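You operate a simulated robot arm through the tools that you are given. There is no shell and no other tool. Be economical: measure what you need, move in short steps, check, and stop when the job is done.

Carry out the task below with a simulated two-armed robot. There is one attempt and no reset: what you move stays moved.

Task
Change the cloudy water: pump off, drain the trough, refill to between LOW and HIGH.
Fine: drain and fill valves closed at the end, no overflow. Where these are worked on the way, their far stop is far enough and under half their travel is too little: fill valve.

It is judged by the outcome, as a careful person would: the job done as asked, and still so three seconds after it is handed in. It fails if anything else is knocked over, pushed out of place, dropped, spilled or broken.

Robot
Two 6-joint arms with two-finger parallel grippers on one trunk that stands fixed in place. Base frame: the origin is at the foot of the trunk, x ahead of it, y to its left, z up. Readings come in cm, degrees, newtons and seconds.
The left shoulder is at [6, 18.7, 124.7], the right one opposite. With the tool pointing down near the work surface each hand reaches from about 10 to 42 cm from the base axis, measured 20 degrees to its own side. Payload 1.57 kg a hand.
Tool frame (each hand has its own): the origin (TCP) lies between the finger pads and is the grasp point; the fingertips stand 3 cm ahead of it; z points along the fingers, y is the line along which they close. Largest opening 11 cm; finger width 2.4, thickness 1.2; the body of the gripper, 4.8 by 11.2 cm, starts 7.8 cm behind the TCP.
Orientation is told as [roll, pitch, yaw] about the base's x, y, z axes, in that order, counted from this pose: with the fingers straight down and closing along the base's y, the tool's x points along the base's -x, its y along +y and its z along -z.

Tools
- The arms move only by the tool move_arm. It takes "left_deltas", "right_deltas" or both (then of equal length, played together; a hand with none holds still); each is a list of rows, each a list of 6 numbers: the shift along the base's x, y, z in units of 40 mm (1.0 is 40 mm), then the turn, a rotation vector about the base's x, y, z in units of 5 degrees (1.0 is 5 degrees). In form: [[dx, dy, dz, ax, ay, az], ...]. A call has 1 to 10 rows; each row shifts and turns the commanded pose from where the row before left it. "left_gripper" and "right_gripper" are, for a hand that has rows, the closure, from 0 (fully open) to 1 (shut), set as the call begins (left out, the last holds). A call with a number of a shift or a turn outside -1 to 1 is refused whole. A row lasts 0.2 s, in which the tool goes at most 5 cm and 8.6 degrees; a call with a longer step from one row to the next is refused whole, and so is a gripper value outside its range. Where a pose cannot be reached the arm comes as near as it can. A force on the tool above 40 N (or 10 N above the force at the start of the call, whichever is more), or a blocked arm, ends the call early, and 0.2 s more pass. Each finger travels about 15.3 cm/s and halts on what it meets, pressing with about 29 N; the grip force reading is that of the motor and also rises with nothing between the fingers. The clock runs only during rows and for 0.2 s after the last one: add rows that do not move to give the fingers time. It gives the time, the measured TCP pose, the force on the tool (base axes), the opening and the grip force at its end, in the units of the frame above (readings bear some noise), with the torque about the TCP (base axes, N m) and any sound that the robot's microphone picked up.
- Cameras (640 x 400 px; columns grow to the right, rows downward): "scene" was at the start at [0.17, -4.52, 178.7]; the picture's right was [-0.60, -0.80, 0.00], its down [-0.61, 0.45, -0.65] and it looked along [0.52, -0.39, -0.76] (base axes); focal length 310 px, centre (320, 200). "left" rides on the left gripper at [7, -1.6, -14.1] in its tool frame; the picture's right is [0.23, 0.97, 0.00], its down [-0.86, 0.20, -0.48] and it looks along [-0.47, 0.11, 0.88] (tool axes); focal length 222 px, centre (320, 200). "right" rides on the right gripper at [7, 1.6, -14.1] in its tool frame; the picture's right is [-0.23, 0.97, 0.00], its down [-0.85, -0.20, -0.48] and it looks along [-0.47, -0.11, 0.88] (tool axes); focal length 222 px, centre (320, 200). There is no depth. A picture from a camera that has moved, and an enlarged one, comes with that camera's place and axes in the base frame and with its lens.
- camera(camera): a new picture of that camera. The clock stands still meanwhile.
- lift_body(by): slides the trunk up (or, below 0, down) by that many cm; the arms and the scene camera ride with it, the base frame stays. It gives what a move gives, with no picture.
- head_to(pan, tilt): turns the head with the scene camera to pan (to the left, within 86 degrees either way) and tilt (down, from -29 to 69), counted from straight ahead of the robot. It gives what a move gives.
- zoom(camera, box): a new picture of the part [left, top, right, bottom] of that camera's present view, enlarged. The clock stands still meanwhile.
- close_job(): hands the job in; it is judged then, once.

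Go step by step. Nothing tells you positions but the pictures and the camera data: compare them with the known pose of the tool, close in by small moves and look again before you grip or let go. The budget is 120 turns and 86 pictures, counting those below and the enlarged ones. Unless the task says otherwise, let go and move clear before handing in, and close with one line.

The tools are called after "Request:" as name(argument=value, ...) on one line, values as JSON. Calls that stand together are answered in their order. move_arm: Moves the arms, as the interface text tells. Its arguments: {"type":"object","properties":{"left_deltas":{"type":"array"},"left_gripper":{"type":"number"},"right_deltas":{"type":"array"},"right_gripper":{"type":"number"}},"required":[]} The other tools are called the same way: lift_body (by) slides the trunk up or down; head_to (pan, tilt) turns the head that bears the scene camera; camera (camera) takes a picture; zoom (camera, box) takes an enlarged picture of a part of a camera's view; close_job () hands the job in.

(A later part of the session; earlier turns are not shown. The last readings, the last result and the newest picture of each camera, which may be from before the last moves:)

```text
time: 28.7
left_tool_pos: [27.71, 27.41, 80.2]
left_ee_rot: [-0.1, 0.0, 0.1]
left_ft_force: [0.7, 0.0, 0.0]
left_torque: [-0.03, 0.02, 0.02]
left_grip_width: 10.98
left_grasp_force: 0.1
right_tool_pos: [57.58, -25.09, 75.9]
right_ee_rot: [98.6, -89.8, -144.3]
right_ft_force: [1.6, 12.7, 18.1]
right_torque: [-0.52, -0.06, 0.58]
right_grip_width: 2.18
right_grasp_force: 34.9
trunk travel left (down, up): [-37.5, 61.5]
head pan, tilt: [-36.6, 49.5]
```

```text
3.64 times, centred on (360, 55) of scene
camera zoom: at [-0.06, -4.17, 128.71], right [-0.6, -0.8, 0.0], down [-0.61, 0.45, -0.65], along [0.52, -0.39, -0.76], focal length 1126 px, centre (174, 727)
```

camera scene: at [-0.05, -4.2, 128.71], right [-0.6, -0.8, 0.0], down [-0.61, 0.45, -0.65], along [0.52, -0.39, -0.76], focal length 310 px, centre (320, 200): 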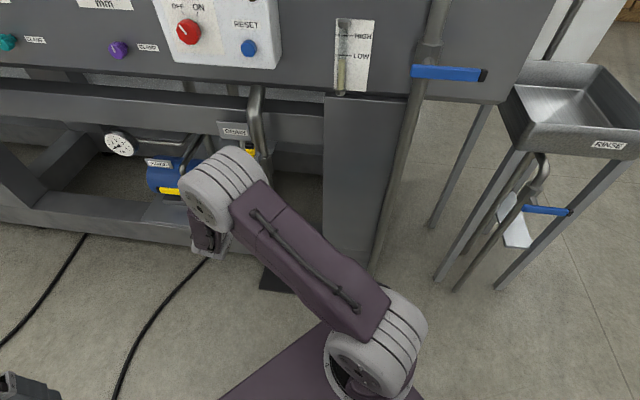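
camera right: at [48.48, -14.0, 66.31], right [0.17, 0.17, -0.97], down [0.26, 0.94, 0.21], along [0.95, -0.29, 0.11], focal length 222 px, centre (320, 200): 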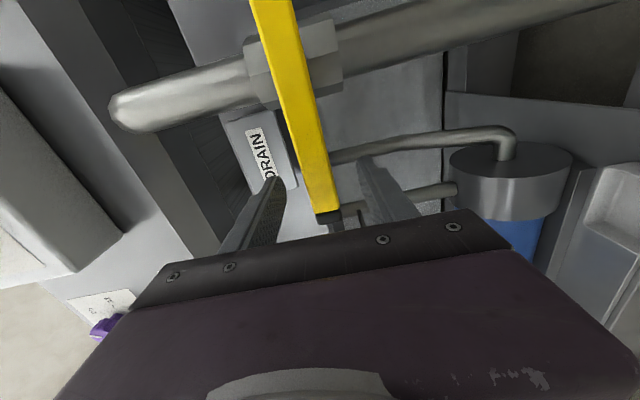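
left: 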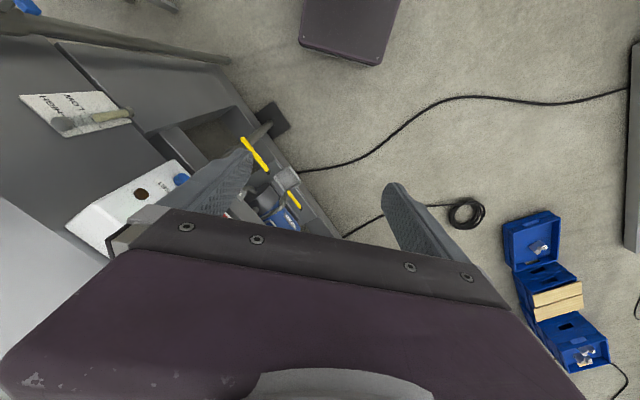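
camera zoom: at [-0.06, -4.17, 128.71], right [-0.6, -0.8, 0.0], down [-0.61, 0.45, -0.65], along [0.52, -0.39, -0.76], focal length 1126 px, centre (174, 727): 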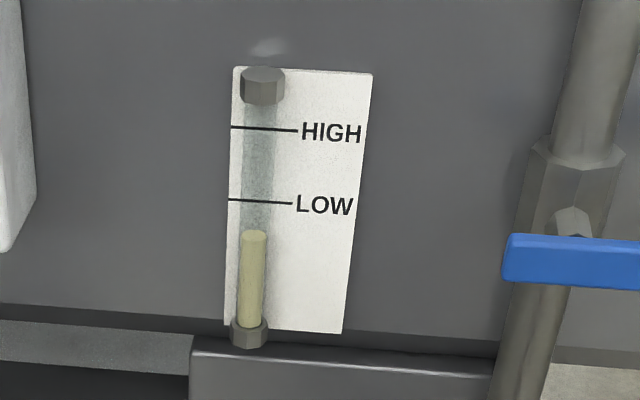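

It is dropping steadily, so I'll keep waiting.

Request:
move_arm(right_deltas=[[0, 0, 0, 0, 0, 0], [0, 0, 0, 0, 0, 0], [0, 0, 0, 0, 0, 0], [0, 0, 0, 0, 0, 0], [0, 0, 0, 0, 0, 0], [0, 0, 0, 0, 0, 0], [0, 0, 0, 0, 0, 0], [0, 0, 0, 0, 0, 0], [0, 0, 0, 0, 0, 0], [0, 0, 0, 0, 0, 0]])

Request:
move_arm(right_deltas=[[0, 0, 0, 0, 0, 0], [0, 0, 0, 0, 0, 0], [0, 0, 0, 0, 0, 0], [0, 0, 0, 0, 0, 0], [0, 0, 0, 0, 0, 0], [0, 0, 0, 0, 0, 0], [0, 0, 0, 0, 0, 0], [0, 0, 0, 0, 0, 0], [0, 0, 0, 0, 0, 0], [0, 0, 0, 0, 0, 0]])

Request:
move_arm(right_deltas=[[0, 0, 0, 0, 0, 0], [0, 0, 0, 0, 0, 0], [0, 0, 0, 0, 0, 0], [0, 0, 0, 0, 0, 0], [0, 0, 0, 0, 0, 0], [0, 0, 0, 0, 0, 0], [0, 0, 0, 0, 0, 0], [0, 0, 0, 0, 0, 0], [0, 0, 0, 0, 0, 0], [0, 0, 0, 0, 0, 0]])

Request:
move_arm(right_deltas=[[0, 0, 0, 0, 0, 0], [0, 0, 0, 0, 0, 0], [0, 0, 0, 0, 0, 0], [0, 0, 0, 0, 0, 0], [0, 0, 0, 0, 0, 0], [0, 0, 0, 0, 0, 0], [0, 0, 0, 0, 0, 0], [0, 0, 0, 0, 0, 0], [0, 0, 0, 0, 0, 0], [0, 0, 0, 0, 0, 0]])

Request:
zoom(camera="scene", box=[300, 0, 420, 110])

```text
time: 30.9
left_tool_pos: [27.53, 27.32, 80.16]
left_ee_rot: [-0.2, -0.1, 0.0]
left_ft_force: [-0.1, 0.2, -0.2]
left_torque: [-0.01, 0.0, -0.03]
left_grip_width: 10.98
left_grasp_force: 0.0
right_tool_pos: [57.58, -25.05, 76.01]
right_ee_rot: [97.0, -89.8, -142.8]
right_ft_force: [0.6, 14.2, 15.3]
right_torque: [-0.39, -0.02, 0.58]
right_grip_width: 2.16
right_grasp_force: 34.6
trunk travel left (down, up): [-37.5, 61.5]
head pan, tilt: [-36.6, 49.5]
```

```text
time: 33.1
left_tool_pos: [27.51, 27.28, 80.2]
left_ee_rot: [-0.2, -0.1, 0.0]
left_ft_force: [-0.7, -1.1, -0.2]
left_torque: [-0.03, -0.03, -0.02]
left_grip_width: 11.01
left_grasp_force: 0.0
right_tool_pos: [57.54, -25.08, 75.98]
right_ee_rot: [95.0, -89.8, -140.7]
right_ft_force: [0.3, 15.0, 14.2]
right_torque: [-0.36, 0.03, 0.59]
right_grip_width: 2.18
right_grasp_force: 34.7
trunk travel left (down, up): [-37.5, 61.5]
head pan, tilt: [-36.6, 49.5]
```

```text
time: 35.3
left_tool_pos: [27.64, 27.25, 80.08]
left_ee_rot: [-0.2, -0.1, -0.1]
left_ft_force: [-0.3, 0.2, -0.1]
left_torque: [-0.01, -0.02, 0.0]
left_grip_width: 11.01
left_grasp_force: 0.1
right_tool_pos: [57.65, -25.0, 76.01]
right_ee_rot: [93.2, -89.8, -139.1]
right_ft_force: [0.4, 15.1, 13.2]
right_torque: [-0.36, 0.0, 0.61]
right_grip_width: 2.18
right_grasp_force: 34.3
trunk travel left (down, up): [-37.5, 61.5]
head pan, tilt: [-36.6, 49.5]
```

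```text
time: 37.5
left_tool_pos: [27.53, 27.35, 80.13]
left_ee_rot: [-0.2, -0.1, 0.1]
left_ft_force: [-0.8, 0.2, 0.3]
left_torque: [-0.01, 0.02, -0.02]
left_grip_width: 11.0
left_grasp_force: 0.1
right_tool_pos: [57.55, -25.09, 75.99]
right_ee_rot: [91.6, -89.8, -137.6]
right_ft_force: [-0.6, 15.0, 12.0]
right_torque: [-0.36, -0.01, 0.58]
right_grip_width: 2.2
right_grasp_force: 34.6
trunk travel left (down, up): [-37.5, 61.5]
head pan, tilt: [-36.6, 49.5]
```

```text
3.64 times, centred on (360, 55) of scene
camera zoom: at [-0.01, -4.18, 128.71], right [-0.6, -0.8, 0.0], down [-0.61, 0.45, -0.65], along [0.52, -0.39, -0.76], focal length 1126 px, centre (174, 727)
```

zoom: 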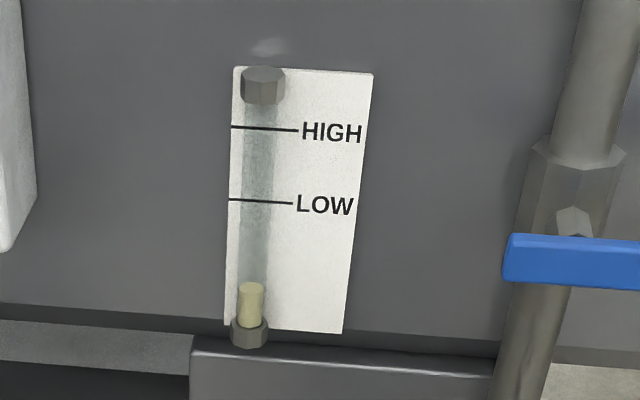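

Request:
move_arm(right_deltas=[[0, 0, 0, 0, 0, 0], [0, 0, 0, 0, 0, 0], [0, 0, 0, 0, 0, 0], [0, 0, 0, 0, 0, 0], [0, 0, 0, 0, 0, 0], [0, 0, 0, 0, 0, 0], [0, 0, 0, 0, 0, 0], [0, 0, 0, 0, 0, 0], [0, 0, 0, 0, 0, 0], [0, 0, 0, 0, 0, 0]])

Request:
move_arm(right_deltas=[[0, 0, 0, 0, 0, 0], [0, 0, 0, 0, 0, 0], [0, 0, 0, 0, 0, 0], [0, 0, 0, 0, 0, 0], [0, 0, 0, 0, 0, 0], [0, 0, 0, 0, 0, 0], [0, 0, 0, 0, 0, 0], [0, 0, 0, 0, 0, 0], [0, 0, 0, 0, 0, 0], [0, 0, 0, 0, 0, 0]])

Request:
move_arm(right_deltas=[[0, 0, 0, 0, 0, 0], [0, 0, 0, 0, 0, 0], [0, 0, 0, 0, 0, 0], [0, 0, 0, 0, 0, 0], [0, 0, 0, 0, 0, 0], [0, 0, 0, 0, 0, 0], [0, 0, 0, 0, 0, 0], [0, 0, 0, 0, 0, 0], [0, 0, 0, 0, 0, 0], [0, 0, 0, 0, 0, 0]])

Request:
move_arm(right_deltas=[[0, 0, 0, 0, 0, 0], [0, 0, 0, 0, 0, 0], [0, 0, 0, 0, 0, 0], [0, 0, 0, 0, 0, 0], [0, 0, 0, 0, 0, 0], [0, 0, 0, 0, 0, 0], [0, 0, 0, 0, 0, 0], [0, 0, 0, 0, 0, 0], [0, 0, 0, 0, 0, 0], [0, 0, 0, 0, 0, 0]])

Request:
zoom(camera="scene", box=[300, 0, 420, 110])

```text
time: 39.7
left_tool_pos: [27.66, 27.32, 80.28]
left_ee_rot: [-0.2, 0.0, 0.0]
left_ft_force: [-0.4, -0.6, 0.3]
left_torque: [0.0, 0.03, 0.0]
left_grip_width: 10.99
left_grasp_force: 0.0
right_tool_pos: [57.55, -24.93, 75.93]
right_ee_rot: [90.0, -89.8, -136.0]
right_ft_force: [-0.5, 14.9, 12.2]
right_torque: [-0.31, -0.01, 0.56]
right_grip_width: 2.19
right_grasp_force: 34.2
trunk travel left (down, up): [-37.5, 61.5]
head pan, tilt: [-36.6, 49.5]
```

```text
time: 41.9
left_tool_pos: [27.63, 27.3, 80.13]
left_ee_rot: [-0.2, -0.1, 0.0]
left_ft_force: [-0.6, -0.5, -0.2]
left_torque: [-0.01, 0.0, -0.01]
left_grip_width: 11.0
left_grasp_force: 0.2
right_tool_pos: [57.61, -25.13, 75.9]
right_ee_rot: [88.5, -89.8, -134.4]
right_ft_force: [-0.4, 14.3, 10.3]
right_torque: [-0.23, -0.02, 0.59]
right_grip_width: 2.19
right_grasp_force: 34.9
trunk travel left (down, up): [-37.5, 61.5]
head pan, tilt: [-36.6, 49.5]
```

```text
time: 44.1
left_tool_pos: [27.55, 27.26, 80.19]
left_ee_rot: [-0.1, -0.1, 0.0]
left_ft_force: [-1.3, 0.8, -0.4]
left_torque: [0.02, -0.03, -0.04]
left_grip_width: 10.99
left_grasp_force: 0.1
right_tool_pos: [57.48, -25.18, 75.98]
right_ee_rot: [87.2, -89.8, -133.2]
right_ft_force: [0.3, 14.3, 10.9]
right_torque: [-0.29, 0.03, 0.59]
right_grip_width: 2.18
right_grasp_force: 34.5
trunk travel left (down, up): [-37.5, 61.5]
head pan, tilt: [-36.6, 49.5]
```

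```text
time: 46.3
left_tool_pos: [27.62, 27.38, 80.11]
left_ee_rot: [-0.1, -0.1, 0.0]
left_ft_force: [-0.2, -0.6, 0.1]
left_torque: [0.01, -0.02, -0.01]
left_grip_width: 11.01
left_grasp_force: 0.1
right_tool_pos: [57.53, -24.94, 75.96]
right_ee_rot: [85.9, -89.7, -131.9]
right_ft_force: [-0.2, 14.9, 11.0]
right_torque: [-0.29, 0.06, 0.55]
right_grip_width: 2.18
right_grasp_force: 34.6
trunk travel left (down, up): [-37.5, 61.5]
head pan, tilt: [-36.6, 49.5]
```

```text
3.64 times, centred on (360, 55) of scene
camera zoom: at [0.02, -4.2, 128.71], right [-0.6, -0.8, 0.0], down [-0.61, 0.45, -0.65], along [0.52, -0.39, -0.76], focal length 1126 px, centre (174, 727)
```

zoom: 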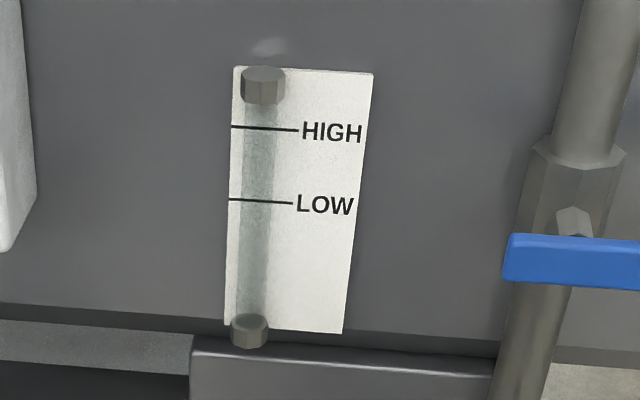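

The gauge column is empty. I'll wait a few seconds more for residue, then start reversing the arc to close.

Request:
move_arm(right_deltas=[[0, 0, 0, 0, 0, 0], [0, 0, 0, 0, 0, 0], [0, 0, 0, 0, 0, 0], [0, 0, 0, 0, 0, 0], [0, 0, 0, 0, 0, 0], [0, 0, 0, 0, 0, 0], [0, 0, 0, 0, 0, 0], [0, 0, 0, 0, 0, 0], [0, 0, 0, 0, 0, 0], [0, 0, 0, 0, 0, 0]])

Request:
move_arm(right_deltas=[[0, 0, 0, 0, 0, 0], [0, 0, 0, 0, 0, 0], [0, 0, 0, 0, 0, 0], [0, 0, 0, 0, 0, 0], [0, 0, 0, 0, 0, 0], [0, 0, 0, 0, 0, 0], [0, 0, 0, 0, 0, 0], [0, 0, 0, 0, 0, 0], [0, 0, 0, 0, 0, 0], [0, 0, 0, 0, 0, 0]])

Request:
move_arm(right_deltas=[[0.101, 0.101, -0.005, -0.57, 0.57, 0], [0.15, 0.15, -0.026, -0.85, 0.85, 0], [0.148, 0.148, -0.048, -0.85, 0.85, 0], [0.143, 0.143, -0.06, -0.85, 0.85, 0], [0.137, 0.137, -0.07, -0.85, 0.85, 0]])

```text
time: 48.5
left_tool_pos: [27.56, 27.18, 80.26]
left_ee_rot: [-0.1, -0.1, 0.0]
left_ft_force: [0.4, 0.2, 0.1]
left_torque: [0.02, -0.03, -0.05]
left_grip_width: 11.02
left_grasp_force: 0.0
right_tool_pos: [57.56, -25.03, 75.91]
right_ee_rot: [84.5, -89.8, -130.4]
right_ft_force: [0.1, 14.2, 11.1]
right_torque: [-0.31, 0.07, 0.57]
right_grip_width: 2.17
right_grasp_force: 34.6
trunk travel left (down, up): [-37.5, 61.5]
head pan, tilt: [-36.6, 49.5]
```

```text
time: 50.7
left_tool_pos: [27.74, 27.29, 80.17]
left_ee_rot: [-0.1, -0.1, 0.0]
left_ft_force: [-0.1, 0.4, -0.6]
left_torque: [-0.03, 0.0, -0.02]
left_grip_width: 11.04
left_grasp_force: 0.2
right_tool_pos: [57.56, -25.02, 75.87]
right_ee_rot: [83.4, -89.8, -129.4]
right_ft_force: [0.2, 14.3, 8.8]
right_torque: [-0.27, -0.07, 0.61]
right_grip_width: 2.16
right_grasp_force: 34.7
trunk travel left (down, up): [-37.5, 61.5]
head pan, tilt: [-36.6, 49.5]
```

```text
time: 51.9
left_tool_pos: [27.8, 27.14, 80.25]
left_ee_rot: [0.1, 0.0, -0.1]
left_ft_force: [0.0, -0.6, 0.7]
left_torque: [-0.02, 0.03, 0.03]
left_grip_width: 11.01
left_grasp_force: 0.0
right_tool_pos: [60.11, -22.5, 74.89]
right_ee_rot: [-90.5, -62.0, 44.5]
right_ft_force: [11.4, -5.6, 13.4]
right_torque: [-0.42, -0.21, 0.58]
right_grip_width: 2.18
right_grasp_force: 34.4
trunk travel left (down, up): [-37.5, 61.5]
head pan, tilt: [-36.6, 49.5]
```

Request:
move_arm(right_deltas=[[0.143, 0.143, -0.109, -0.95, 0.95, 0], [0.133, 0.133, -0.131, -0.95, 0.95, 0], [0.122, 0.122, -0.151, -0.95, 0.95, 0], [0.109, 0.109, -0.17, -0.95, 0.95, 0], [0.095, 0.095, -0.186, -0.95, 0.95, 0], [0.079, 0.079, -0.2, -0.95, 0.95, 0]])

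Request:
move_arm(right_deltas=[[0.063, 0.063, -0.212, -0.95, 0.95, 0], [0.046, 0.046, -0.22, -0.95, 0.95, 0], [0.028, 0.028, -0.226, -0.95, 0.95, 0], [0.009, 0.009, -0.22, -0.9, 0.9, 0], [0, 0, 0, 0, 0, 0]])

Request:
zoom(camera="scene", box=[180, 110, 300, 210])

```text
time: 53.3
left_tool_pos: [27.52, 26.98, 80.2]
left_ee_rot: [0.1, -0.1, -0.1]
left_ft_force: [-0.7, -0.2, 0.5]
left_torque: [0.02, 0.01, 0.0]
left_grip_width: 11.0
left_grasp_force: 0.0
right_tool_pos: [62.74, -19.88, 70.78]
right_ee_rot: [-90.5, -21.6, 44.4]
right_ft_force: [-20.0, -7.0, -9.2]
right_torque: [0.62, 0.23, -0.34]
right_grip_width: 2.22
right_grasp_force: 35.2
trunk travel left (down, up): [-37.5, 61.5]
head pan, tilt: [-36.6, 49.5]
```

```text
time: 54.5
left_tool_pos: [27.58, 27.02, 80.24]
left_ee_rot: [0.0, -0.1, 0.1]
left_ft_force: [-0.5, 0.3, 0.2]
left_torque: [0.03, 0.0, 0.0]
left_grip_width: 11.0
left_grasp_force: 0.0
right_tool_pos: [63.64, -19.22, 68.13]
right_ee_rot: [-91.3, 4.3, 44.6]
right_ft_force: [-7.0, -18.2, 9.2]
right_torque: [0.9, -0.4, -0.96]
right_grip_width: 2.34
right_grasp_force: 36.0
trunk travel left (down, up): [-37.5, 61.5]
head pan, tilt: [-36.6, 49.5]
```

```text
4.00 times, centred on (240, 160) of scene
camera zoom: at [-0.06, -4.74, 128.72], right [-0.6, -0.8, 0.0], down [-0.61, 0.46, -0.65], along [0.52, -0.39, -0.76], focal length 1239 px, centre (640, 360)
```

zoom: 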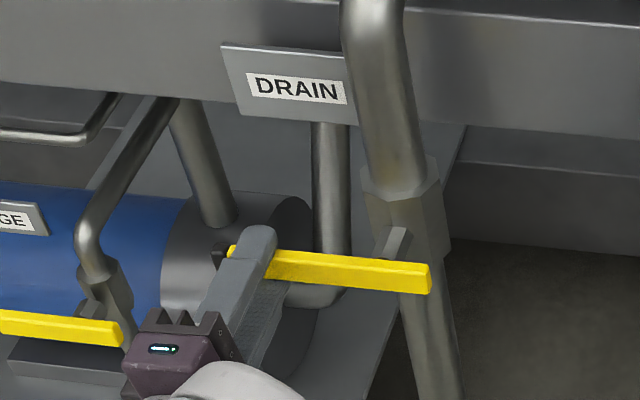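

The lever is back on its closed stop (z 68.1, with an upward reaction). I'll release and back out.

Request:
move_arm(right_deltas=[[0, 0, 0, 0, 0, 0], [0, 0, 0, 0, 0, 0], [-0.5, 0.5, 0, 0, 0, 0], [-0.7, 0.7, 0, 0, 0, 0], [-0.7, 0.7, 0, 0, 0, 0]], right_gripper=0.45)

Request:
zoom(camera="scene", box=[180, 110, 300, 210])

Request:
camera(camera="right")

```text
time: 55.7
left_tool_pos: [27.68, 27.08, 80.2]
left_ee_rot: [0.1, 0.0, 0.0]
left_ft_force: [0.6, -0.3, -0.9]
left_torque: [0.01, 0.0, -0.02]
left_grip_width: 11.03
left_grasp_force: 0.1
right_tool_pos: [56.08, -11.39, 67.8]
right_ee_rot: [-91.0, 4.7, 44.9]
right_ft_force: [0.3, 0.4, -0.3]
right_torque: [-0.02, 0.01, -0.02]
right_grip_width: 6.05
right_grasp_force: 0.0
trunk travel left (down, up): [-37.5, 61.5]
head pan, tilt: [-36.6, 49.5]
```

```text
4.00 times, centred on (240, 160) of scene
camera zoom: at [0.12, -4.46, 128.7], right [-0.6, -0.8, 0.0], down [-0.61, 0.45, -0.65], along [0.52, -0.39, -0.76], focal length 1239 px, centre (640, 360)
```

zoom: 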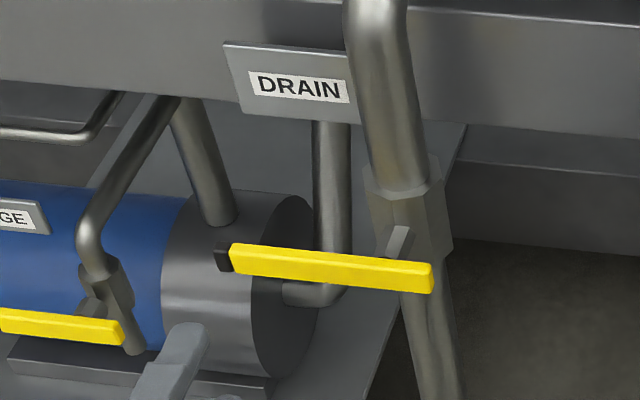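

```text
46 pictures are left
camera right: at [41.03, -6.38, 66.43], right [0.12, 0.09, -0.99], down [0.28, 0.95, 0.12], along [0.95, -0.29, 0.09], focal length 222 px, centre (320, 200)
```

right: 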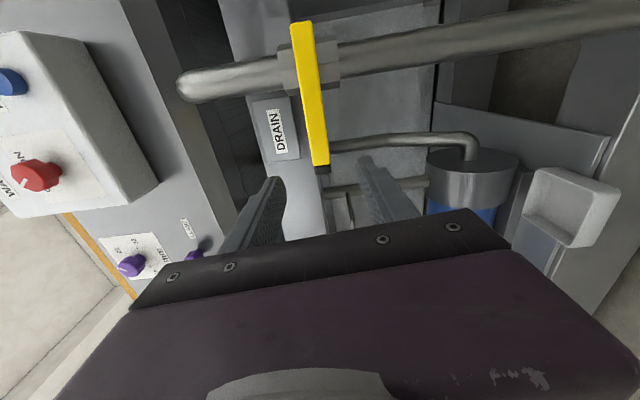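

The drain is closed as it was at the start. The fill lever triangulates from (34.2,−50.9,101), the pivot side, to (24.9,−60.3,101), the free tip. I'll raise the trunk 40 and slide the hand parallel to the face towards it.

Request:
lift_body(by=40)

Request:
move_arm(right_deltas=[[-0.643, -0.732, -0.1, 0.6, -0.6, 0], [-0.643, -0.732, -0.1, 0, 0, 0], [-0.643, -0.732, -0.1, 0, 0, 0], [-0.643, -0.732, -0.1, 0, 0, 0], [-0.643, -0.732, -0.1, 0, 0, 0], [-0.643, -0.732, -0.1, 0, 0, 0], [-0.643, -0.732, -0.1, 0, 0, 0]])

Request:
camera(camera="scene")

```text
time: 59.5
left_tool_pos: [27.72, 26.98, 120.21]
left_ee_rot: [0.0, 0.0, 0.0]
left_ft_force: [-0.5, 0.5, -0.8]
left_torque: [-0.02, 0.04, -0.01]
left_grip_width: 10.99
left_grasp_force: 0.0
right_tool_pos: [56.08, -11.46, 107.81]
right_ee_rot: [-91.0, 4.6, 44.9]
right_ft_force: [-0.6, 0.2, 0.6]
right_torque: [-0.01, 0.02, 0.0]
right_grip_width: 6.06
right_grasp_force: 0.1
trunk travel left (down, up): [-77.5, 21.5]
head pan, tilt: [-36.6, 49.5]
```

```text
time: 61.1
left_tool_pos: [27.7, 27.02, 120.2]
left_ee_rot: [0.1, 0.0, 0.0]
left_ft_force: [-0.1, -0.3, -0.5]
left_torque: [0.02, 0.03, 0.0]
left_grip_width: 11.0
left_grasp_force: 0.0
right_tool_pos: [38.23, -32.02, 104.78]
right_ee_rot: [-91.0, 0.3, 44.8]
right_ft_force: [0.6, 0.7, 0.1]
right_torque: [0.02, -0.02, 0.02]
right_grip_width: 6.03
right_grasp_force: 0.1
trunk travel left (down, up): [-77.5, 21.5]
head pan, tilt: [-36.6, 49.5]
```

```text
45 pictures are left
camera scene: at [0.17, -4.69, 168.69], right [-0.6, -0.8, 0.0], down [-0.61, 0.45, -0.65], along [0.52, -0.39, -0.76], focal length 310 px, centre (320, 200)
```

scene: 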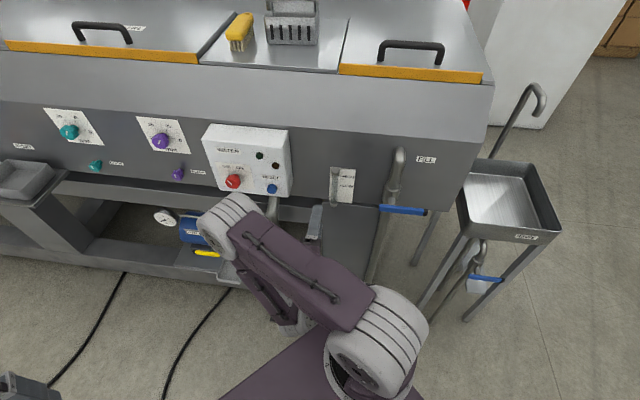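

Request:
move_arm(right_deltas=[[-0.643, -0.732, -0.1, 0, 0, 0], [-0.643, -0.732, -0.1, 0, 0, 0], [-0.643, -0.732, -0.1, 0, 0, 0], [-0.643, -0.732, -0.1, 0, 0, 0]])

Request:
camera(camera="scene")

```text
time: 62.1
left_tool_pos: [27.5, 27.02, 120.11]
left_ee_rot: [-0.1, 0.0, -0.1]
left_ft_force: [0.0, -0.6, 0.2]
left_torque: [-0.03, 0.0, -0.01]
left_grip_width: 11.01
left_grasp_force: 0.1
right_tool_pos: [28.79, -34.19, 102.02]
right_ee_rot: [-93.4, -4.4, 44.6]
right_ft_force: [0.8, -1.2, -1.1]
right_torque: [0.02, -0.03, 0.02]
right_grip_width: 6.04
right_grasp_force: 0.1
right hand out of reach, approached as far as the arm can: row 1, 2, 3, 4
trunk travel left (down, up): [-77.5, 21.5]
head pan, tilt: [-36.6, 49.5]
```

```text
44 pictures are left
camera scene: at [0.09, -4.63, 168.7], right [-0.6, -0.8, 0.0], down [-0.61, 0.45, -0.65], along [0.52, -0.39, -0.76], focal length 310 px, centre (320, 200)
```

scene: 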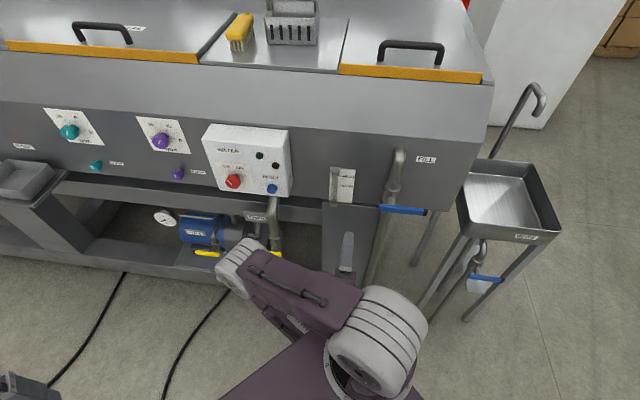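

The wrist folded too close to the shoulder there. I'll back out to where it was reachable, raise the trunk so the shoulder has clearance, and retry.

Request:
move_arm(right_deltas=[[0.643, 0.6, 0.1, 0, 0, 0], [0.643, 0.6, 0.1, 0, 0, 0], [0.643, 0.6, 0.1, 0, 0, 0], [0.643, 0.6, 0.1, 0, 0, 0]])

Request:
lift_body(by=21)

```text
time: 63.1
left_tool_pos: [27.71, 27.19, 120.1]
left_ee_rot: [-0.1, 0.0, 0.0]
left_ft_force: [-0.3, 0.4, 0.6]
left_torque: [-0.02, 0.0, 0.0]
left_grip_width: 10.97
left_grasp_force: 0.1
right_tool_pos: [37.91, -24.69, 104.83]
right_ee_rot: [-91.0, 0.7, 44.8]
right_ft_force: [-0.6, -0.4, -0.4]
right_torque: [0.0, 0.0, -0.02]
right_grip_width: 6.07
right_grasp_force: 0.1
trunk travel left (down, up): [-77.5, 21.5]
head pan, tilt: [-36.6, 49.5]
```

```text
time: 65.4
left_tool_pos: [27.72, 27.13, 141.17]
left_ee_rot: [0.0, 0.0, 0.0]
left_ft_force: [0.5, -0.3, 1.0]
left_torque: [-0.02, 0.0, 0.01]
left_grip_width: 10.99
left_grasp_force: 0.2
right_tool_pos: [38.02, -24.73, 125.78]
right_ee_rot: [-90.9, 0.4, 44.8]
right_ft_force: [-0.2, 0.2, -0.3]
right_torque: [0.0, -0.02, 0.03]
right_grip_width: 6.07
right_grasp_force: 0.1
trunk travel left (down, up): [-98.5, 0.5]
head pan, tilt: [-36.6, 49.5]
```

Request:
move_arm(right_deltas=[[0.2, -0.3, -0.85, 0, 0, 0], [0.2, -0.3, -0.85, 0, 0, 0], [0.2, -0.3, -0.85, 0, 0, 0], [0.2, -0.3, -0.85, 0, 0, 0], [0.2, -0.3, -0.85, 0, 0, 0], [0.2, -0.3, -0.85, 0, 0, 0], [0.1, -0.2, -0.85, 0, 0, 0]])

Request:
camera(camera="scene")

```text
time: 67.0
left_tool_pos: [27.62, 27.09, 141.16]
left_ee_rot: [0.0, 0.0, -0.1]
left_ft_force: [0.1, -0.2, -0.4]
left_torque: [0.01, -0.04, -0.02]
left_grip_width: 11.0
left_grasp_force: 0.0
right_tool_pos: [43.44, -33.05, 101.67]
right_ee_rot: [-90.8, 0.4, 44.9]
right_ft_force: [-0.4, -0.4, 0.6]
right_torque: [-0.01, 0.0, -0.04]
right_grip_width: 6.07
right_grasp_force: 0.0
trunk travel left (down, up): [-98.5, 0.5]
head pan, tilt: [-36.6, 49.5]
```

```text
43 pictures are left
camera scene: at [0.12, -4.59, 189.7], right [-0.6, -0.8, 0.0], down [-0.61, 0.45, -0.65], along [0.52, -0.39, -0.76], focal length 310 px, centre (320, 200)
```

scene: 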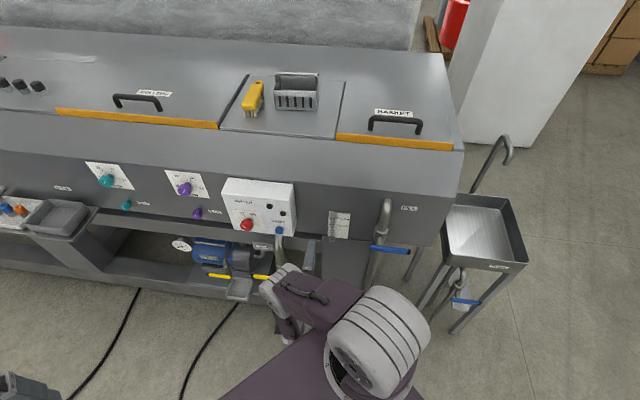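

Request:
move_arm(right_deltas=[[-0.75, -0.75, 0, 0, 0, 0], [-0.75, -0.75, 0, 0, 0, 0], [-0.75, -0.75, 0, 0, 0, 0]])

```text
time: 67.8
left_tool_pos: [27.49, 26.88, 141.19]
left_ee_rot: [0.2, -0.1, 0.1]
left_ft_force: [-0.2, -0.3, -0.6]
left_torque: [0.03, -0.02, -0.01]
left_grip_width: 11.0
left_grasp_force: 0.0
right_tool_pos: [34.14, -42.06, 101.54]
right_ee_rot: [-90.9, 0.4, 44.7]
right_ft_force: [0.2, 0.1, 0.7]
right_torque: [-0.01, 0.0, 0.0]
right_grip_width: 6.04
right_grasp_force: 0.0
trunk travel left (down, up): [-98.5, 0.5]
head pan, tilt: [-36.6, 49.5]
```

Request:
move_arm(right_deltas=[[-0.78, -0.75, 0, 0, 0, 0], [-0.78, -0.75, 0, 0, 0, 0], [-0.78, -0.75, 0, 0, 0, 0], [-0.78, -0.75, 0, 0, 0, 0]])

Request:
camera(camera="scene")

Request:
camera(camera="right")

```text
time: 68.8
left_tool_pos: [27.77, 27.07, 141.22]
left_ee_rot: [0.0, 0.0, 0.1]
left_ft_force: [-0.4, 0.0, -0.5]
left_torque: [-0.03, -0.01, -0.01]
left_grip_width: 11.01
left_grasp_force: 0.1
right_tool_pos: [33.57, -42.27, 101.08]
right_ee_rot: [-90.9, 0.4, 44.5]
right_ft_force: [0.6, -0.2, -0.3]
right_torque: [0.0, 0.0, 0.0]
right_grip_width: 6.03
right_grasp_force: 0.1
right hand out of reach, approached as far as the arm can: row 1, 2, 3, 4
trunk travel left (down, up): [-98.5, 0.5]
head pan, tilt: [-36.6, 49.5]
```

```text
42 pictures are left
camera scene: at [0.18, -4.47, 189.7], right [-0.6, -0.8, 0.0], down [-0.61, 0.45, -0.65], along [0.52, -0.39, -0.76], focal length 310 px, centre (320, 200)
```

scene: 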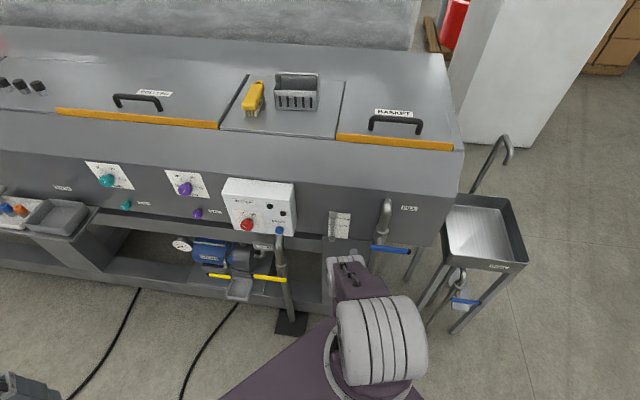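

```text
41 pictures are left
camera right: at [18.59, -37.15, 99.26], right [0.17, 0.14, -0.98], down [0.27, 0.94, 0.19], along [0.95, -0.3, 0.12], focal length 222 px, centre (320, 200)
```

right: 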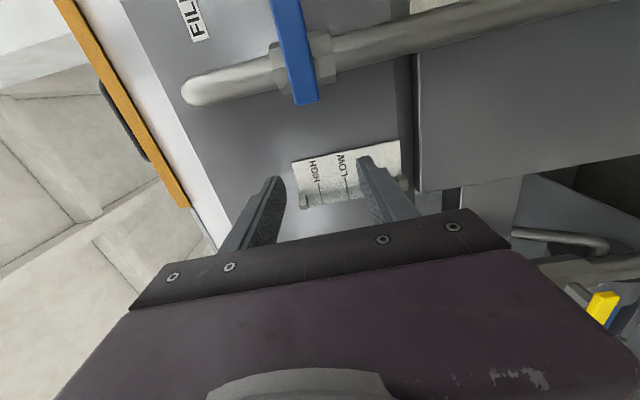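

Reach fails because the wrist passes too close to the shoulder, not because of distance. I'll tilt the tool down (wrist higher), travel sideways, then raise it again at the fill lever.

Request:
move_arm(right_deltas=[[0, 0, 0.3, 1, 1, 0], [0, 0, 0.3, 1, 1, 0], [0, 0, 0.3, 1, 1, 0], [0, 0, 0.3, 1, 1, 0], [0, 0, 0.3, 1, 1, 0], [0, 0, 0.3, 1, 1, 0], [0, 0, 0, 1, 1, 0]])

Request:
move_arm(right_deltas=[[-0.7, -0.7, 0, 0, 0, 0], [-0.7, -0.7, 0, 0, 0, 0], [-0.7, -0.7, 0, 0, 0, 0], [-0.7, -0.7, 0, 0, 0, 0]])

Request:
camera(camera="scene")

```text
time: 70.4
left_tool_pos: [27.64, 27.15, 141.21]
left_ee_rot: [0.0, -0.1, 0.0]
left_ft_force: [1.2, -0.3, 0.0]
left_torque: [0.0, -0.01, 0.01]
left_grip_width: 10.99
left_grasp_force: 0.0
right_tool_pos: [35.74, -38.16, 108.75]
right_ee_rot: [-41.5, 0.7, 44.9]
right_ft_force: [-0.1, 0.8, 0.0]
right_torque: [-0.04, -0.03, -0.03]
right_grip_width: 6.03
right_grasp_force: 0.1
right hand out of reach, approached as far as the arm can: row 3, 4, 5, 6, 7
trunk travel left (down, up): [-98.5, 0.5]
head pan, tilt: [-36.6, 49.5]
```

```text
time: 71.4
left_tool_pos: [27.62, 27.2, 141.17]
left_ee_rot: [0.0, 0.0, 0.1]
left_ft_force: [-0.9, -0.1, -0.1]
left_torque: [-0.01, 0.01, -0.02]
left_grip_width: 11.0
left_grasp_force: 0.1
right_tool_pos: [32.86, -37.19, 109.2]
right_ee_rot: [-41.8, 1.1, 44.5]
right_ft_force: [-0.7, -0.3, -0.2]
right_torque: [0.0, 0.02, -0.02]
right_grip_width: 6.06
right_grasp_force: 0.1
right hand out of reach, approached as far as the arm can: row 1, 2, 3, 4
trunk travel left (down, up): [-98.5, 0.5]
head pan, tilt: [-36.6, 49.5]
```

```text
40 pictures are left
camera scene: at [0.17, -4.5, 189.7], right [-0.6, -0.8, 0.0], down [-0.61, 0.45, -0.65], along [0.52, -0.39, -0.76], focal length 310 px, centre (320, 200)
```

scene: 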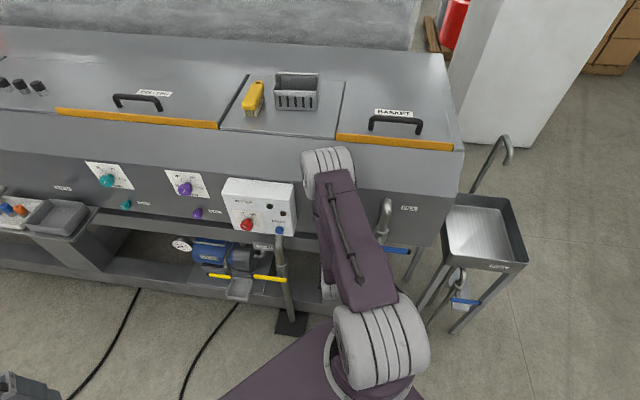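

The limit looks like the arm's azimuth to its right side. Pointing the tool more towards −y should put the wrist at a reachable azimuth, so I'll yaw 35° and retry.

Request:
move_arm(right_deltas=[[0, 0, 0, 0, 0, -1], [0, 0, 0, 0, 0, -1], [0, 0, 0, 0, 0, -1], [0, 0, 0, 0, 0, -1], [0, 0, 0, 0, 0, -1], [0, 0, 0, 0, 0, -1], [0, 0, 0, 0, 0, -1]])

Request:
move_arm(right_deltas=[[-0.3, -0.6, 0, 0, 0, 0], [-0.3, -0.6, 0, 0, 0, 0], [-0.3, -0.6, 0, 0, 0, 0], [-0.3, -0.6, 0, 0, 0, 0]])

Request:
camera(camera="scene")

```text
time: 73.0
left_tool_pos: [27.78, 27.11, 141.12]
left_ee_rot: [-0.1, 0.0, 0.0]
left_ft_force: [0.0, 0.4, 0.3]
left_torque: [0.0, 0.02, -0.03]
left_grip_width: 10.98
left_grasp_force: 0.2
right_tool_pos: [32.7, -37.21, 108.97]
right_ee_rot: [-41.4, 0.4, 10.0]
right_ft_force: [0.3, -0.1, -0.4]
right_torque: [0.03, 0.01, 0.02]
right_grip_width: 6.03
right_grasp_force: 0.1
trunk travel left (down, up): [-98.5, 0.5]
head pan, tilt: [-36.6, 49.5]
```

```text
time: 74.0
left_tool_pos: [27.71, 26.87, 141.18]
left_ee_rot: [0.0, 0.0, 0.1]
left_ft_force: [-0.2, -0.3, 0.7]
left_torque: [0.01, 0.0, -0.02]
left_grip_width: 11.01
left_grasp_force: 0.0
right_tool_pos: [28.05, -46.88, 108.81]
right_ee_rot: [-41.3, 0.3, 10.2]
right_ft_force: [-0.2, 0.2, 0.4]
right_torque: [0.04, -0.02, 0.02]
right_grip_width: 6.07
right_grasp_force: 0.1
trunk travel left (down, up): [-98.5, 0.5]
head pan, tilt: [-36.6, 49.5]
```

```text
39 pictures are left
camera scene: at [0.08, -4.65, 189.69], right [-0.6, -0.8, 0.0], down [-0.61, 0.45, -0.65], along [0.52, -0.39, -0.76], focal length 310 px, centre (320, 200)
```

scene: 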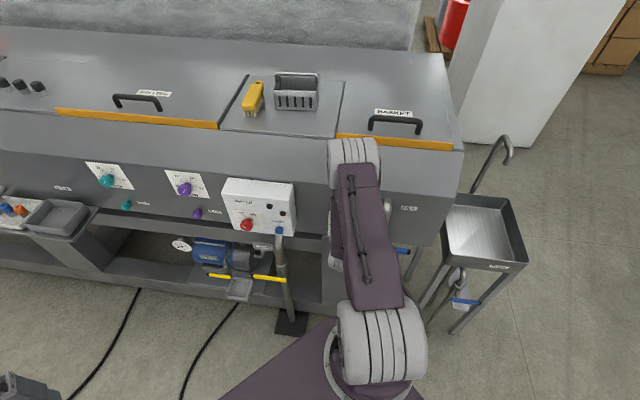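

That works. Now I'll pitch up and move to a standoff just before the free end of the lever.

Request:
move_arm(right_deltas=[[-0.1, -0.22, -0.24, -0.95, -0.17, 0], [-0.1, -0.22, -0.24, -0.95, -0.17, 0], [-0.1, -0.22, -0.24, -0.95, -0.17, 0], [-0.1, -0.22, -0.24, -0.95, -0.17, 0], [-0.1, -0.22, -0.24, -0.95, -0.17, 0], [-0.1, -0.22, -0.24, -0.95, -0.17, 0]])

Request:
camera(camera="right")

Request:
camera(camera="scene")

```text
time: 75.4
left_tool_pos: [27.73, 27.09, 141.22]
left_ee_rot: [0.0, 0.0, -0.1]
left_ft_force: [0.3, 0.6, 0.1]
left_torque: [0.0, 0.0, 0.01]
left_grip_width: 10.99
left_grasp_force: 0.0
right_tool_pos: [25.87, -51.99, 103.17]
right_ee_rot: [-70.5, 0.4, 9.9]
right_ft_force: [0.4, -0.2, 0.1]
right_torque: [-0.02, -0.01, -0.02]
right_grip_width: 6.05
right_grasp_force: 0.0
trunk travel left (down, up): [-98.5, 0.5]
head pan, tilt: [-36.6, 49.5]
```

```text
38 pictures are left
camera right: at [16.43, -39.51, 106.41], right [0.16, 0.36, -0.92], down [0.78, 0.53, 0.34], along [0.61, -0.77, -0.19], focal length 222 px, centre (320, 200)
```

right: 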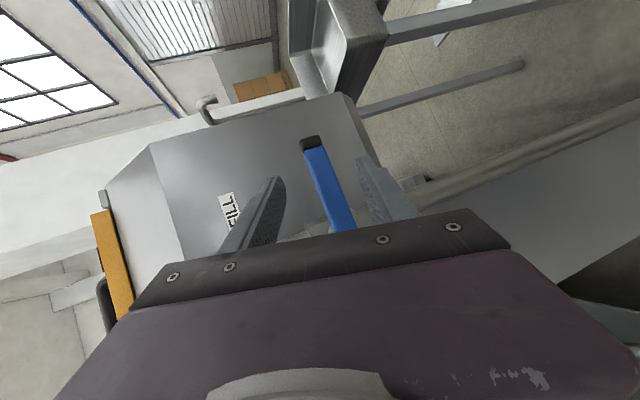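

```text
37 pictures are left
camera scene: at [0.14, -4.57, 189.7], right [-0.6, -0.8, 0.0], down [-0.61, 0.45, -0.65], along [0.52, -0.39, -0.76], focal length 310 px, centre (320, 200)
```

scene: 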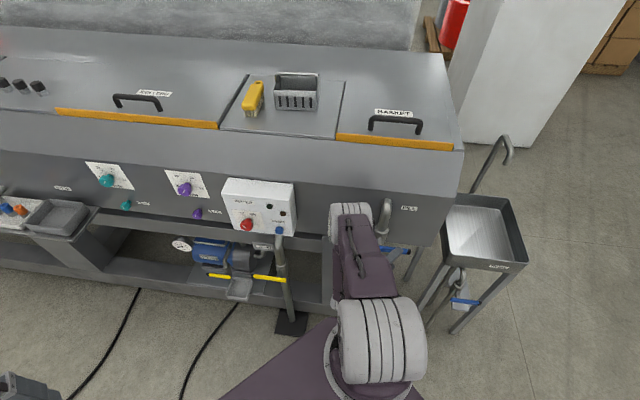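

The lever tip shows between the fingers as computed. The right wrist hides the gauge from the head, so I'll bring the left hand's camera in to watch it.

Request:
move_arm(left_deltas=[[0.45, -1, -0.1, 0, 0, -0.9], [0.45, -1, -0.1, 0, 0, -0.9], [0.45, -1, -0.1, 0, 0, -0.9], [0.45, -1, -0.1, 0, 0, -0.9], [0.45, -1, -0.1, 0, 0, -0.9], [0.45, -1, -0.1, 0, 0, -0.9], [0.45, -1, -0.1, 0, 0, -0.9]])

Request:
camera(camera="left")

```text
time: 77.0
left_tool_pos: [40.23, -1.02, 138.25]
left_ee_rot: [0.0, 0.2, -31.6]
left_ft_force: [-0.2, -0.5, 0.1]
left_torque: [0.02, 0.04, -0.01]
left_grip_width: 10.99
left_grasp_force: 0.0
right_tool_pos: [25.76, -52.0, 103.19]
right_ee_rot: [-70.3, 0.4, 10.0]
right_ft_force: [0.7, 0.5, -0.3]
right_torque: [0.0, -0.02, 0.0]
right_grip_width: 6.03
right_grasp_force: 0.0
trunk travel left (down, up): [-98.5, 0.5]
head pan, tilt: [-36.6, 49.5]
```

```text
36 pictures are left
camera left: at [33.42, 1.47, 152.44], right [0.32, 0.95, 0.0], down [0.83, -0.28, 0.48], along [0.45, -0.15, -0.88], focal length 222 px, centre (320, 200)
```

left: 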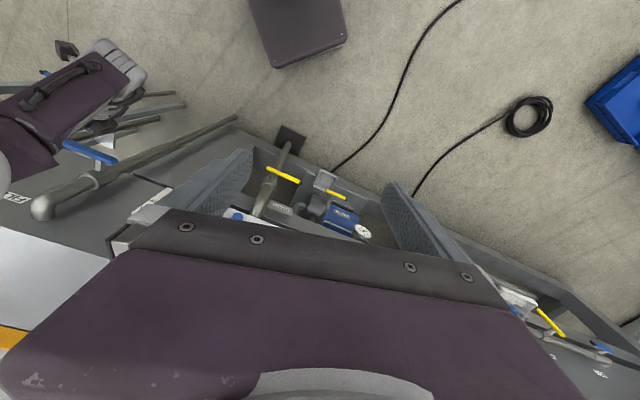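

Request:
move_arm(left_deltas=[[0.6, -0.8, -0.2, 0, 0, 0], [0.6, -0.8, -0.2, 0, 0, 0.5]], left_gripper=0.6)

Request:
camera(camera="left")

```text
time: 77.6
left_tool_pos: [45.04, -7.61, 136.71]
left_ee_rot: [0.1, 0.2, -28.9]
left_ft_force: [0.3, 0.2, -0.2]
left_torque: [0.03, 0.01, 0.02]
left_grip_width: 4.37
left_grasp_force: 0.0
right_tool_pos: [25.98, -52.04, 103.01]
right_ee_rot: [-70.2, 0.6, 10.0]
right_ft_force: [-0.5, -0.5, 0.1]
right_torque: [-0.01, 0.0, -0.01]
right_grip_width: 6.06
right_grasp_force: 0.1
trunk travel left (down, up): [-98.5, 0.5]
head pan, tilt: [-36.6, 49.5]
```

```text
35 pictures are left
camera left: at [38.21, -5.49, 150.82], right [0.27, 0.96, 0.0], down [0.85, -0.24, 0.48], along [0.46, -0.13, -0.88], focal length 222 px, centre (320, 200)
```

left: 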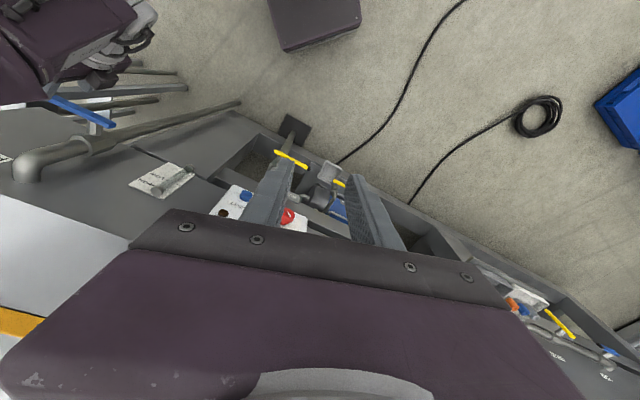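

The gauge and the blue lever are both visible to the left camera now. I'll advance the right hand so the fingers straddle the lever near its tip.

Request:
move_arm(right_deltas=[[0.05, -0.45, -0.15, 0, 0, 0], [0.05, -0.45, -0.15, 0, 0, 0], [0.05, -0.42, -0.1, 0, 0, 0]])

Request:
camera(camera="right")

Request:
zoom(camera="left", box=[0, 20, 240, 220])

```text
time: 78.4
left_tool_pos: [44.95, -7.26, 136.82]
left_ee_rot: [-0.1, 0.0, -29.0]
left_ft_force: [0.3, -0.4, 0.5]
left_torque: [0.01, 0.03, 0.0]
left_grip_width: 4.39
left_grasp_force: 0.0
right_tool_pos: [26.28, -57.14, 101.65]
right_ee_rot: [-70.4, 0.4, 10.1]
right_ft_force: [0.1, -0.1, -0.9]
right_torque: [-0.04, -0.04, 0.0]
right_grip_width: 6.01
right_grasp_force: 0.0
trunk travel left (down, up): [-98.5, 0.5]
head pan, tilt: [-36.6, 49.5]
```

```text
34 pictures are left
camera right: at [16.97, -44.76, 105.06], right [0.16, 0.36, -0.92], down [0.78, 0.53, 0.34], along [0.61, -0.77, -0.2], focal length 222 px, centre (320, 200)
```

right: 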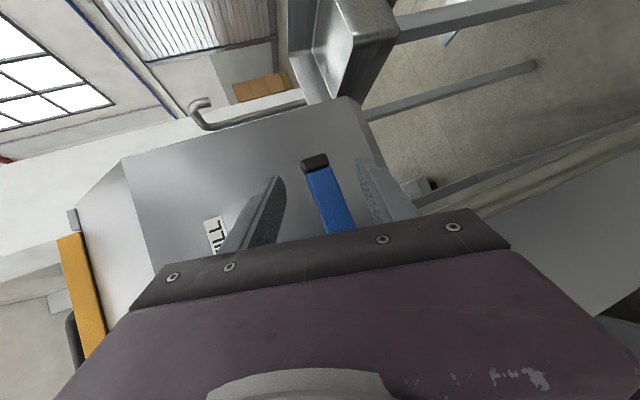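

```text
2.00 times, centred on (120, 120) of left
camera zoom: at [37.9, -5.21, 150.92], right [0.27, 0.96, 0.0], down [0.84, -0.24, 0.48], along [0.46, -0.13, -0.88], focal length 444 px, centre (720, 360)
```

zoom: 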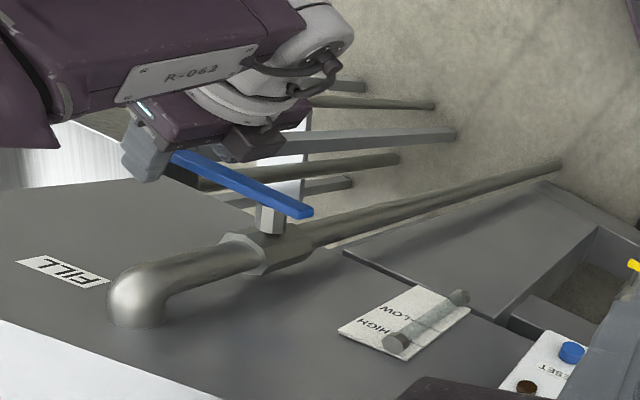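

Straddled. I'll test with a short downward push.

Request:
move_arm(right_deltas=[[0, 0, -0.25, 0, 0, 0], [0, 0, -0.25, 0, 0, 0], [0, 0, -0.25, 0, 0, 0], [0, 0, -0.2, 0, 0, 0]])

Request:
zoom(camera="left", box=[0, 20, 240, 220])

```text
time: 79.4
left_tool_pos: [44.82, -6.83, 136.92]
left_ee_rot: [-0.2, -0.2, -29.0]
left_ft_force: [-0.9, 0.0, 0.1]
left_torque: [-0.01, -0.01, 0.02]
left_grip_width: 4.38
left_grasp_force: 0.0
right_tool_pos: [26.21, -57.05, 98.49]
right_ee_rot: [-71.2, 0.4, 10.2]
right_ft_force: [4.4, 1.6, 33.6]
right_torque: [-1.13, 0.31, 0.24]
right_grip_width: 8.79
right_grasp_force: 15.6
trunk travel left (down, up): [-98.5, 0.5]
head pan, tilt: [-36.6, 49.5]
```

```text
2.00 times, centred on (120, 120) of left
camera zoom: at [37.76, -4.56, 151.04], right [0.27, 0.96, 0.0], down [0.84, -0.24, 0.48], along [0.46, -0.13, -0.88], focal length 444 px, centre (720, 360)
```

zoom: 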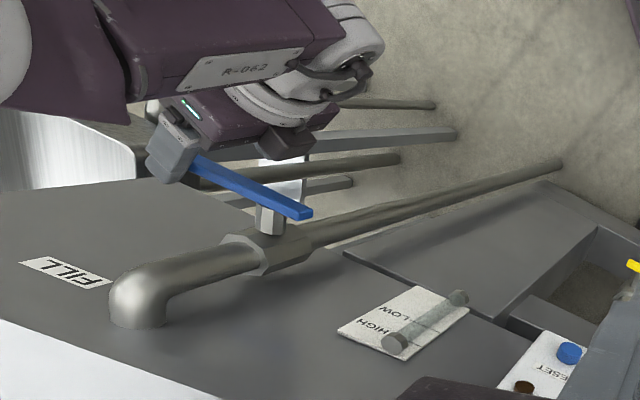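

Down is the stop (the finger was pushed open and the lever didn't move), so this lever opens upward too. I'll re-centre, narrow the cage and swing it up.

Request:
move_arm(right_deltas=[[0, 0, 0.35, 0, 0, 0], [0, 0, 0.35, 0, 0, 0], [0, 0, 0, 0, 0, 0]], right_gripper=0.72)

Request:
move_arm(right_deltas=[[0.01, 0.01, 0.24, -0.99, 0.99, 0], [0.029, 0.029, 0.219, -0.99, 0.99, 0], [0.047, 0.047, 0.213, -0.99, 0.99, 0], [0.065, 0.065, 0.203, -0.99, 0.99, 0]])

Request:
zoom(camera="left", box=[0, 20, 240, 220])

```text
time: 80.2
left_tool_pos: [44.95, -7.13, 136.75]
left_ee_rot: [0.0, -0.1, -29.1]
left_ft_force: [0.4, -0.3, 0.1]
left_torque: [-0.02, 0.02, -0.01]
left_grip_width: 4.4
left_grasp_force: 0.2
right_tool_pos: [26.28, -57.23, 100.73]
right_ee_rot: [-70.7, 0.4, 10.0]
right_ft_force: [9.2, -10.6, 15.9]
right_torque: [-0.47, 0.23, 0.29]
right_grip_width: 4.79
right_grasp_force: 9.5
trunk travel left (down, up): [-98.5, 0.5]
head pan, tilt: [-36.6, 49.5]
```

```text
time: 81.2
left_tool_pos: [44.89, -7.27, 136.79]
left_ee_rot: [0.0, 0.0, -28.9]
left_ft_force: [-0.2, 0.5, 0.2]
left_torque: [0.01, 0.01, -0.03]
left_grip_width: 4.4
left_grasp_force: 0.1
right_tool_pos: [26.6, -56.7, 104.09]
right_ee_rot: [-87.5, 23.2, 6.4]
right_ft_force: [-2.9, 0.8, -2.8]
right_torque: [0.0, 0.06, -0.08]
right_grip_width: 3.5
right_grasp_force: 2.6
trunk travel left (down, up): [-98.5, 0.5]
head pan, tilt: [-36.6, 49.5]
```

```text
2.00 times, centred on (120, 120) of left
camera zoom: at [37.83, -5.18, 150.94], right [0.27, 0.96, 0.0], down [0.84, -0.24, 0.48], along [0.46, -0.13, -0.88], focal length 444 px, centre (720, 360)
```

zoom: 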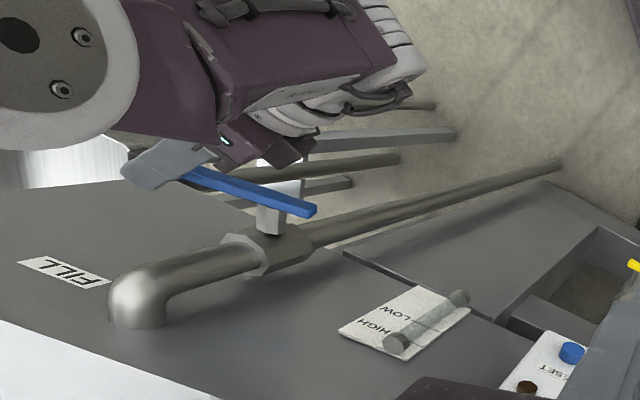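

The lever is moving. I'll continue the arc and watch the gauge.

Request:
move_arm(right_deltas=[[0.082, 0.082, 0.19, -0.99, 0.99, 0], [0.098, 0.098, 0.174, -0.99, 0.99, 0], [0.112, 0.112, 0.156, -0.99, 0.99, 0], [0.125, 0.125, 0.136, -0.99, 0.99, 0]])

Request:
zoom(camera="left", box=[0, 20, 240, 220])

```text
time: 82.2
left_tool_pos: [44.72, -7.24, 136.74]
left_ee_rot: [0.1, 0.0, -29.0]
left_ft_force: [0.6, -0.6, -0.7]
left_torque: [0.0, -0.01, -0.04]
left_grip_width: 4.39
left_grasp_force: 0.0
right_tool_pos: [28.54, -54.92, 106.97]
right_ee_rot: [-111.1, 43.1, -6.8]
right_ft_force: [-3.7, -0.3, -2.6]
right_torque: [-0.02, 0.07, -0.11]
right_grip_width: 3.45
right_grasp_force: 2.1
trunk travel left (down, up): [-98.5, 0.5]
head pan, tilt: [-36.6, 49.5]
```

```text
2.00 times, centred on (120, 120) of left
camera zoom: at [37.78, -5.22, 150.96], right [0.27, 0.96, 0.0], down [0.84, -0.24, 0.48], along [0.46, -0.13, -0.88], focal length 444 px, centre (720, 360)
```

zoom: 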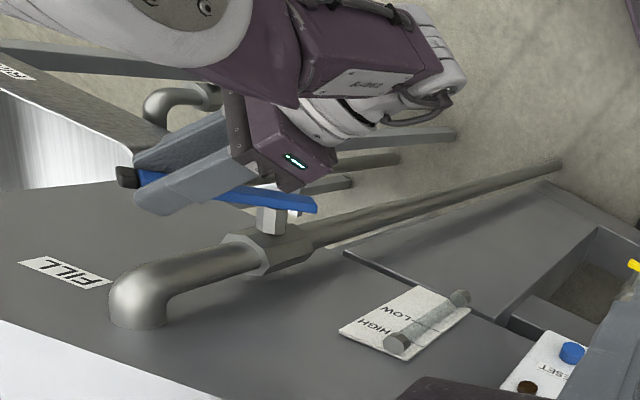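

Request:
move_arm(right_deltas=[[0.136, 0.136, 0.113, -0.99, 0.99, 0], [0.145, 0.145, 0.089, -0.99, 0.99, 0], [0.151, 0.151, 0.063, -0.99, 0.99, 0]])

Request:
zoom(camera="left", box=[0, 20, 240, 220])

```text
time: 83.0
left_tool_pos: [44.66, -7.3, 136.84]
left_ee_rot: [-0.1, 0.0, -29.0]
left_ft_force: [-0.3, -0.6, 0.6]
left_torque: [0.03, -0.06, -0.02]
left_grip_width: 4.37
left_grasp_force: 0.1
right_tool_pos: [30.05, -53.25, 108.04]
right_ee_rot: [-139.1, 53.1, -27.9]
right_ft_force: [-2.8, 0.3, -1.9]
right_torque: [-0.02, -0.03, -0.15]
right_grip_width: 3.37
right_grasp_force: 1.8
trunk travel left (down, up): [-98.5, 0.5]
head pan, tilt: [-36.6, 49.5]
```

```text
2.00 times, centred on (120, 120) of left
camera zoom: at [37.75, -5.16, 150.97], right [0.27, 0.96, 0.0], down [0.84, -0.24, 0.48], along [0.46, -0.13, -0.88], focal length 444 px, centre (720, 360)
```

zoom: 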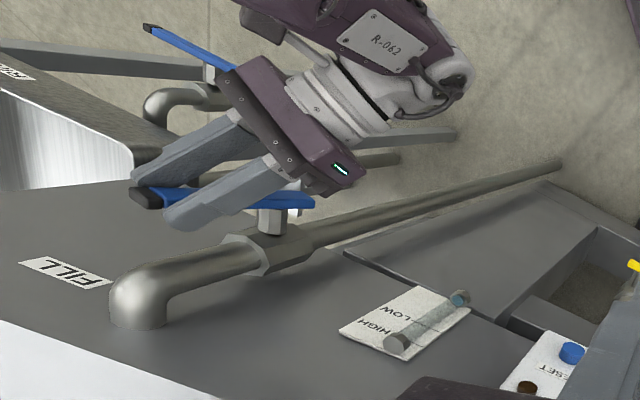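

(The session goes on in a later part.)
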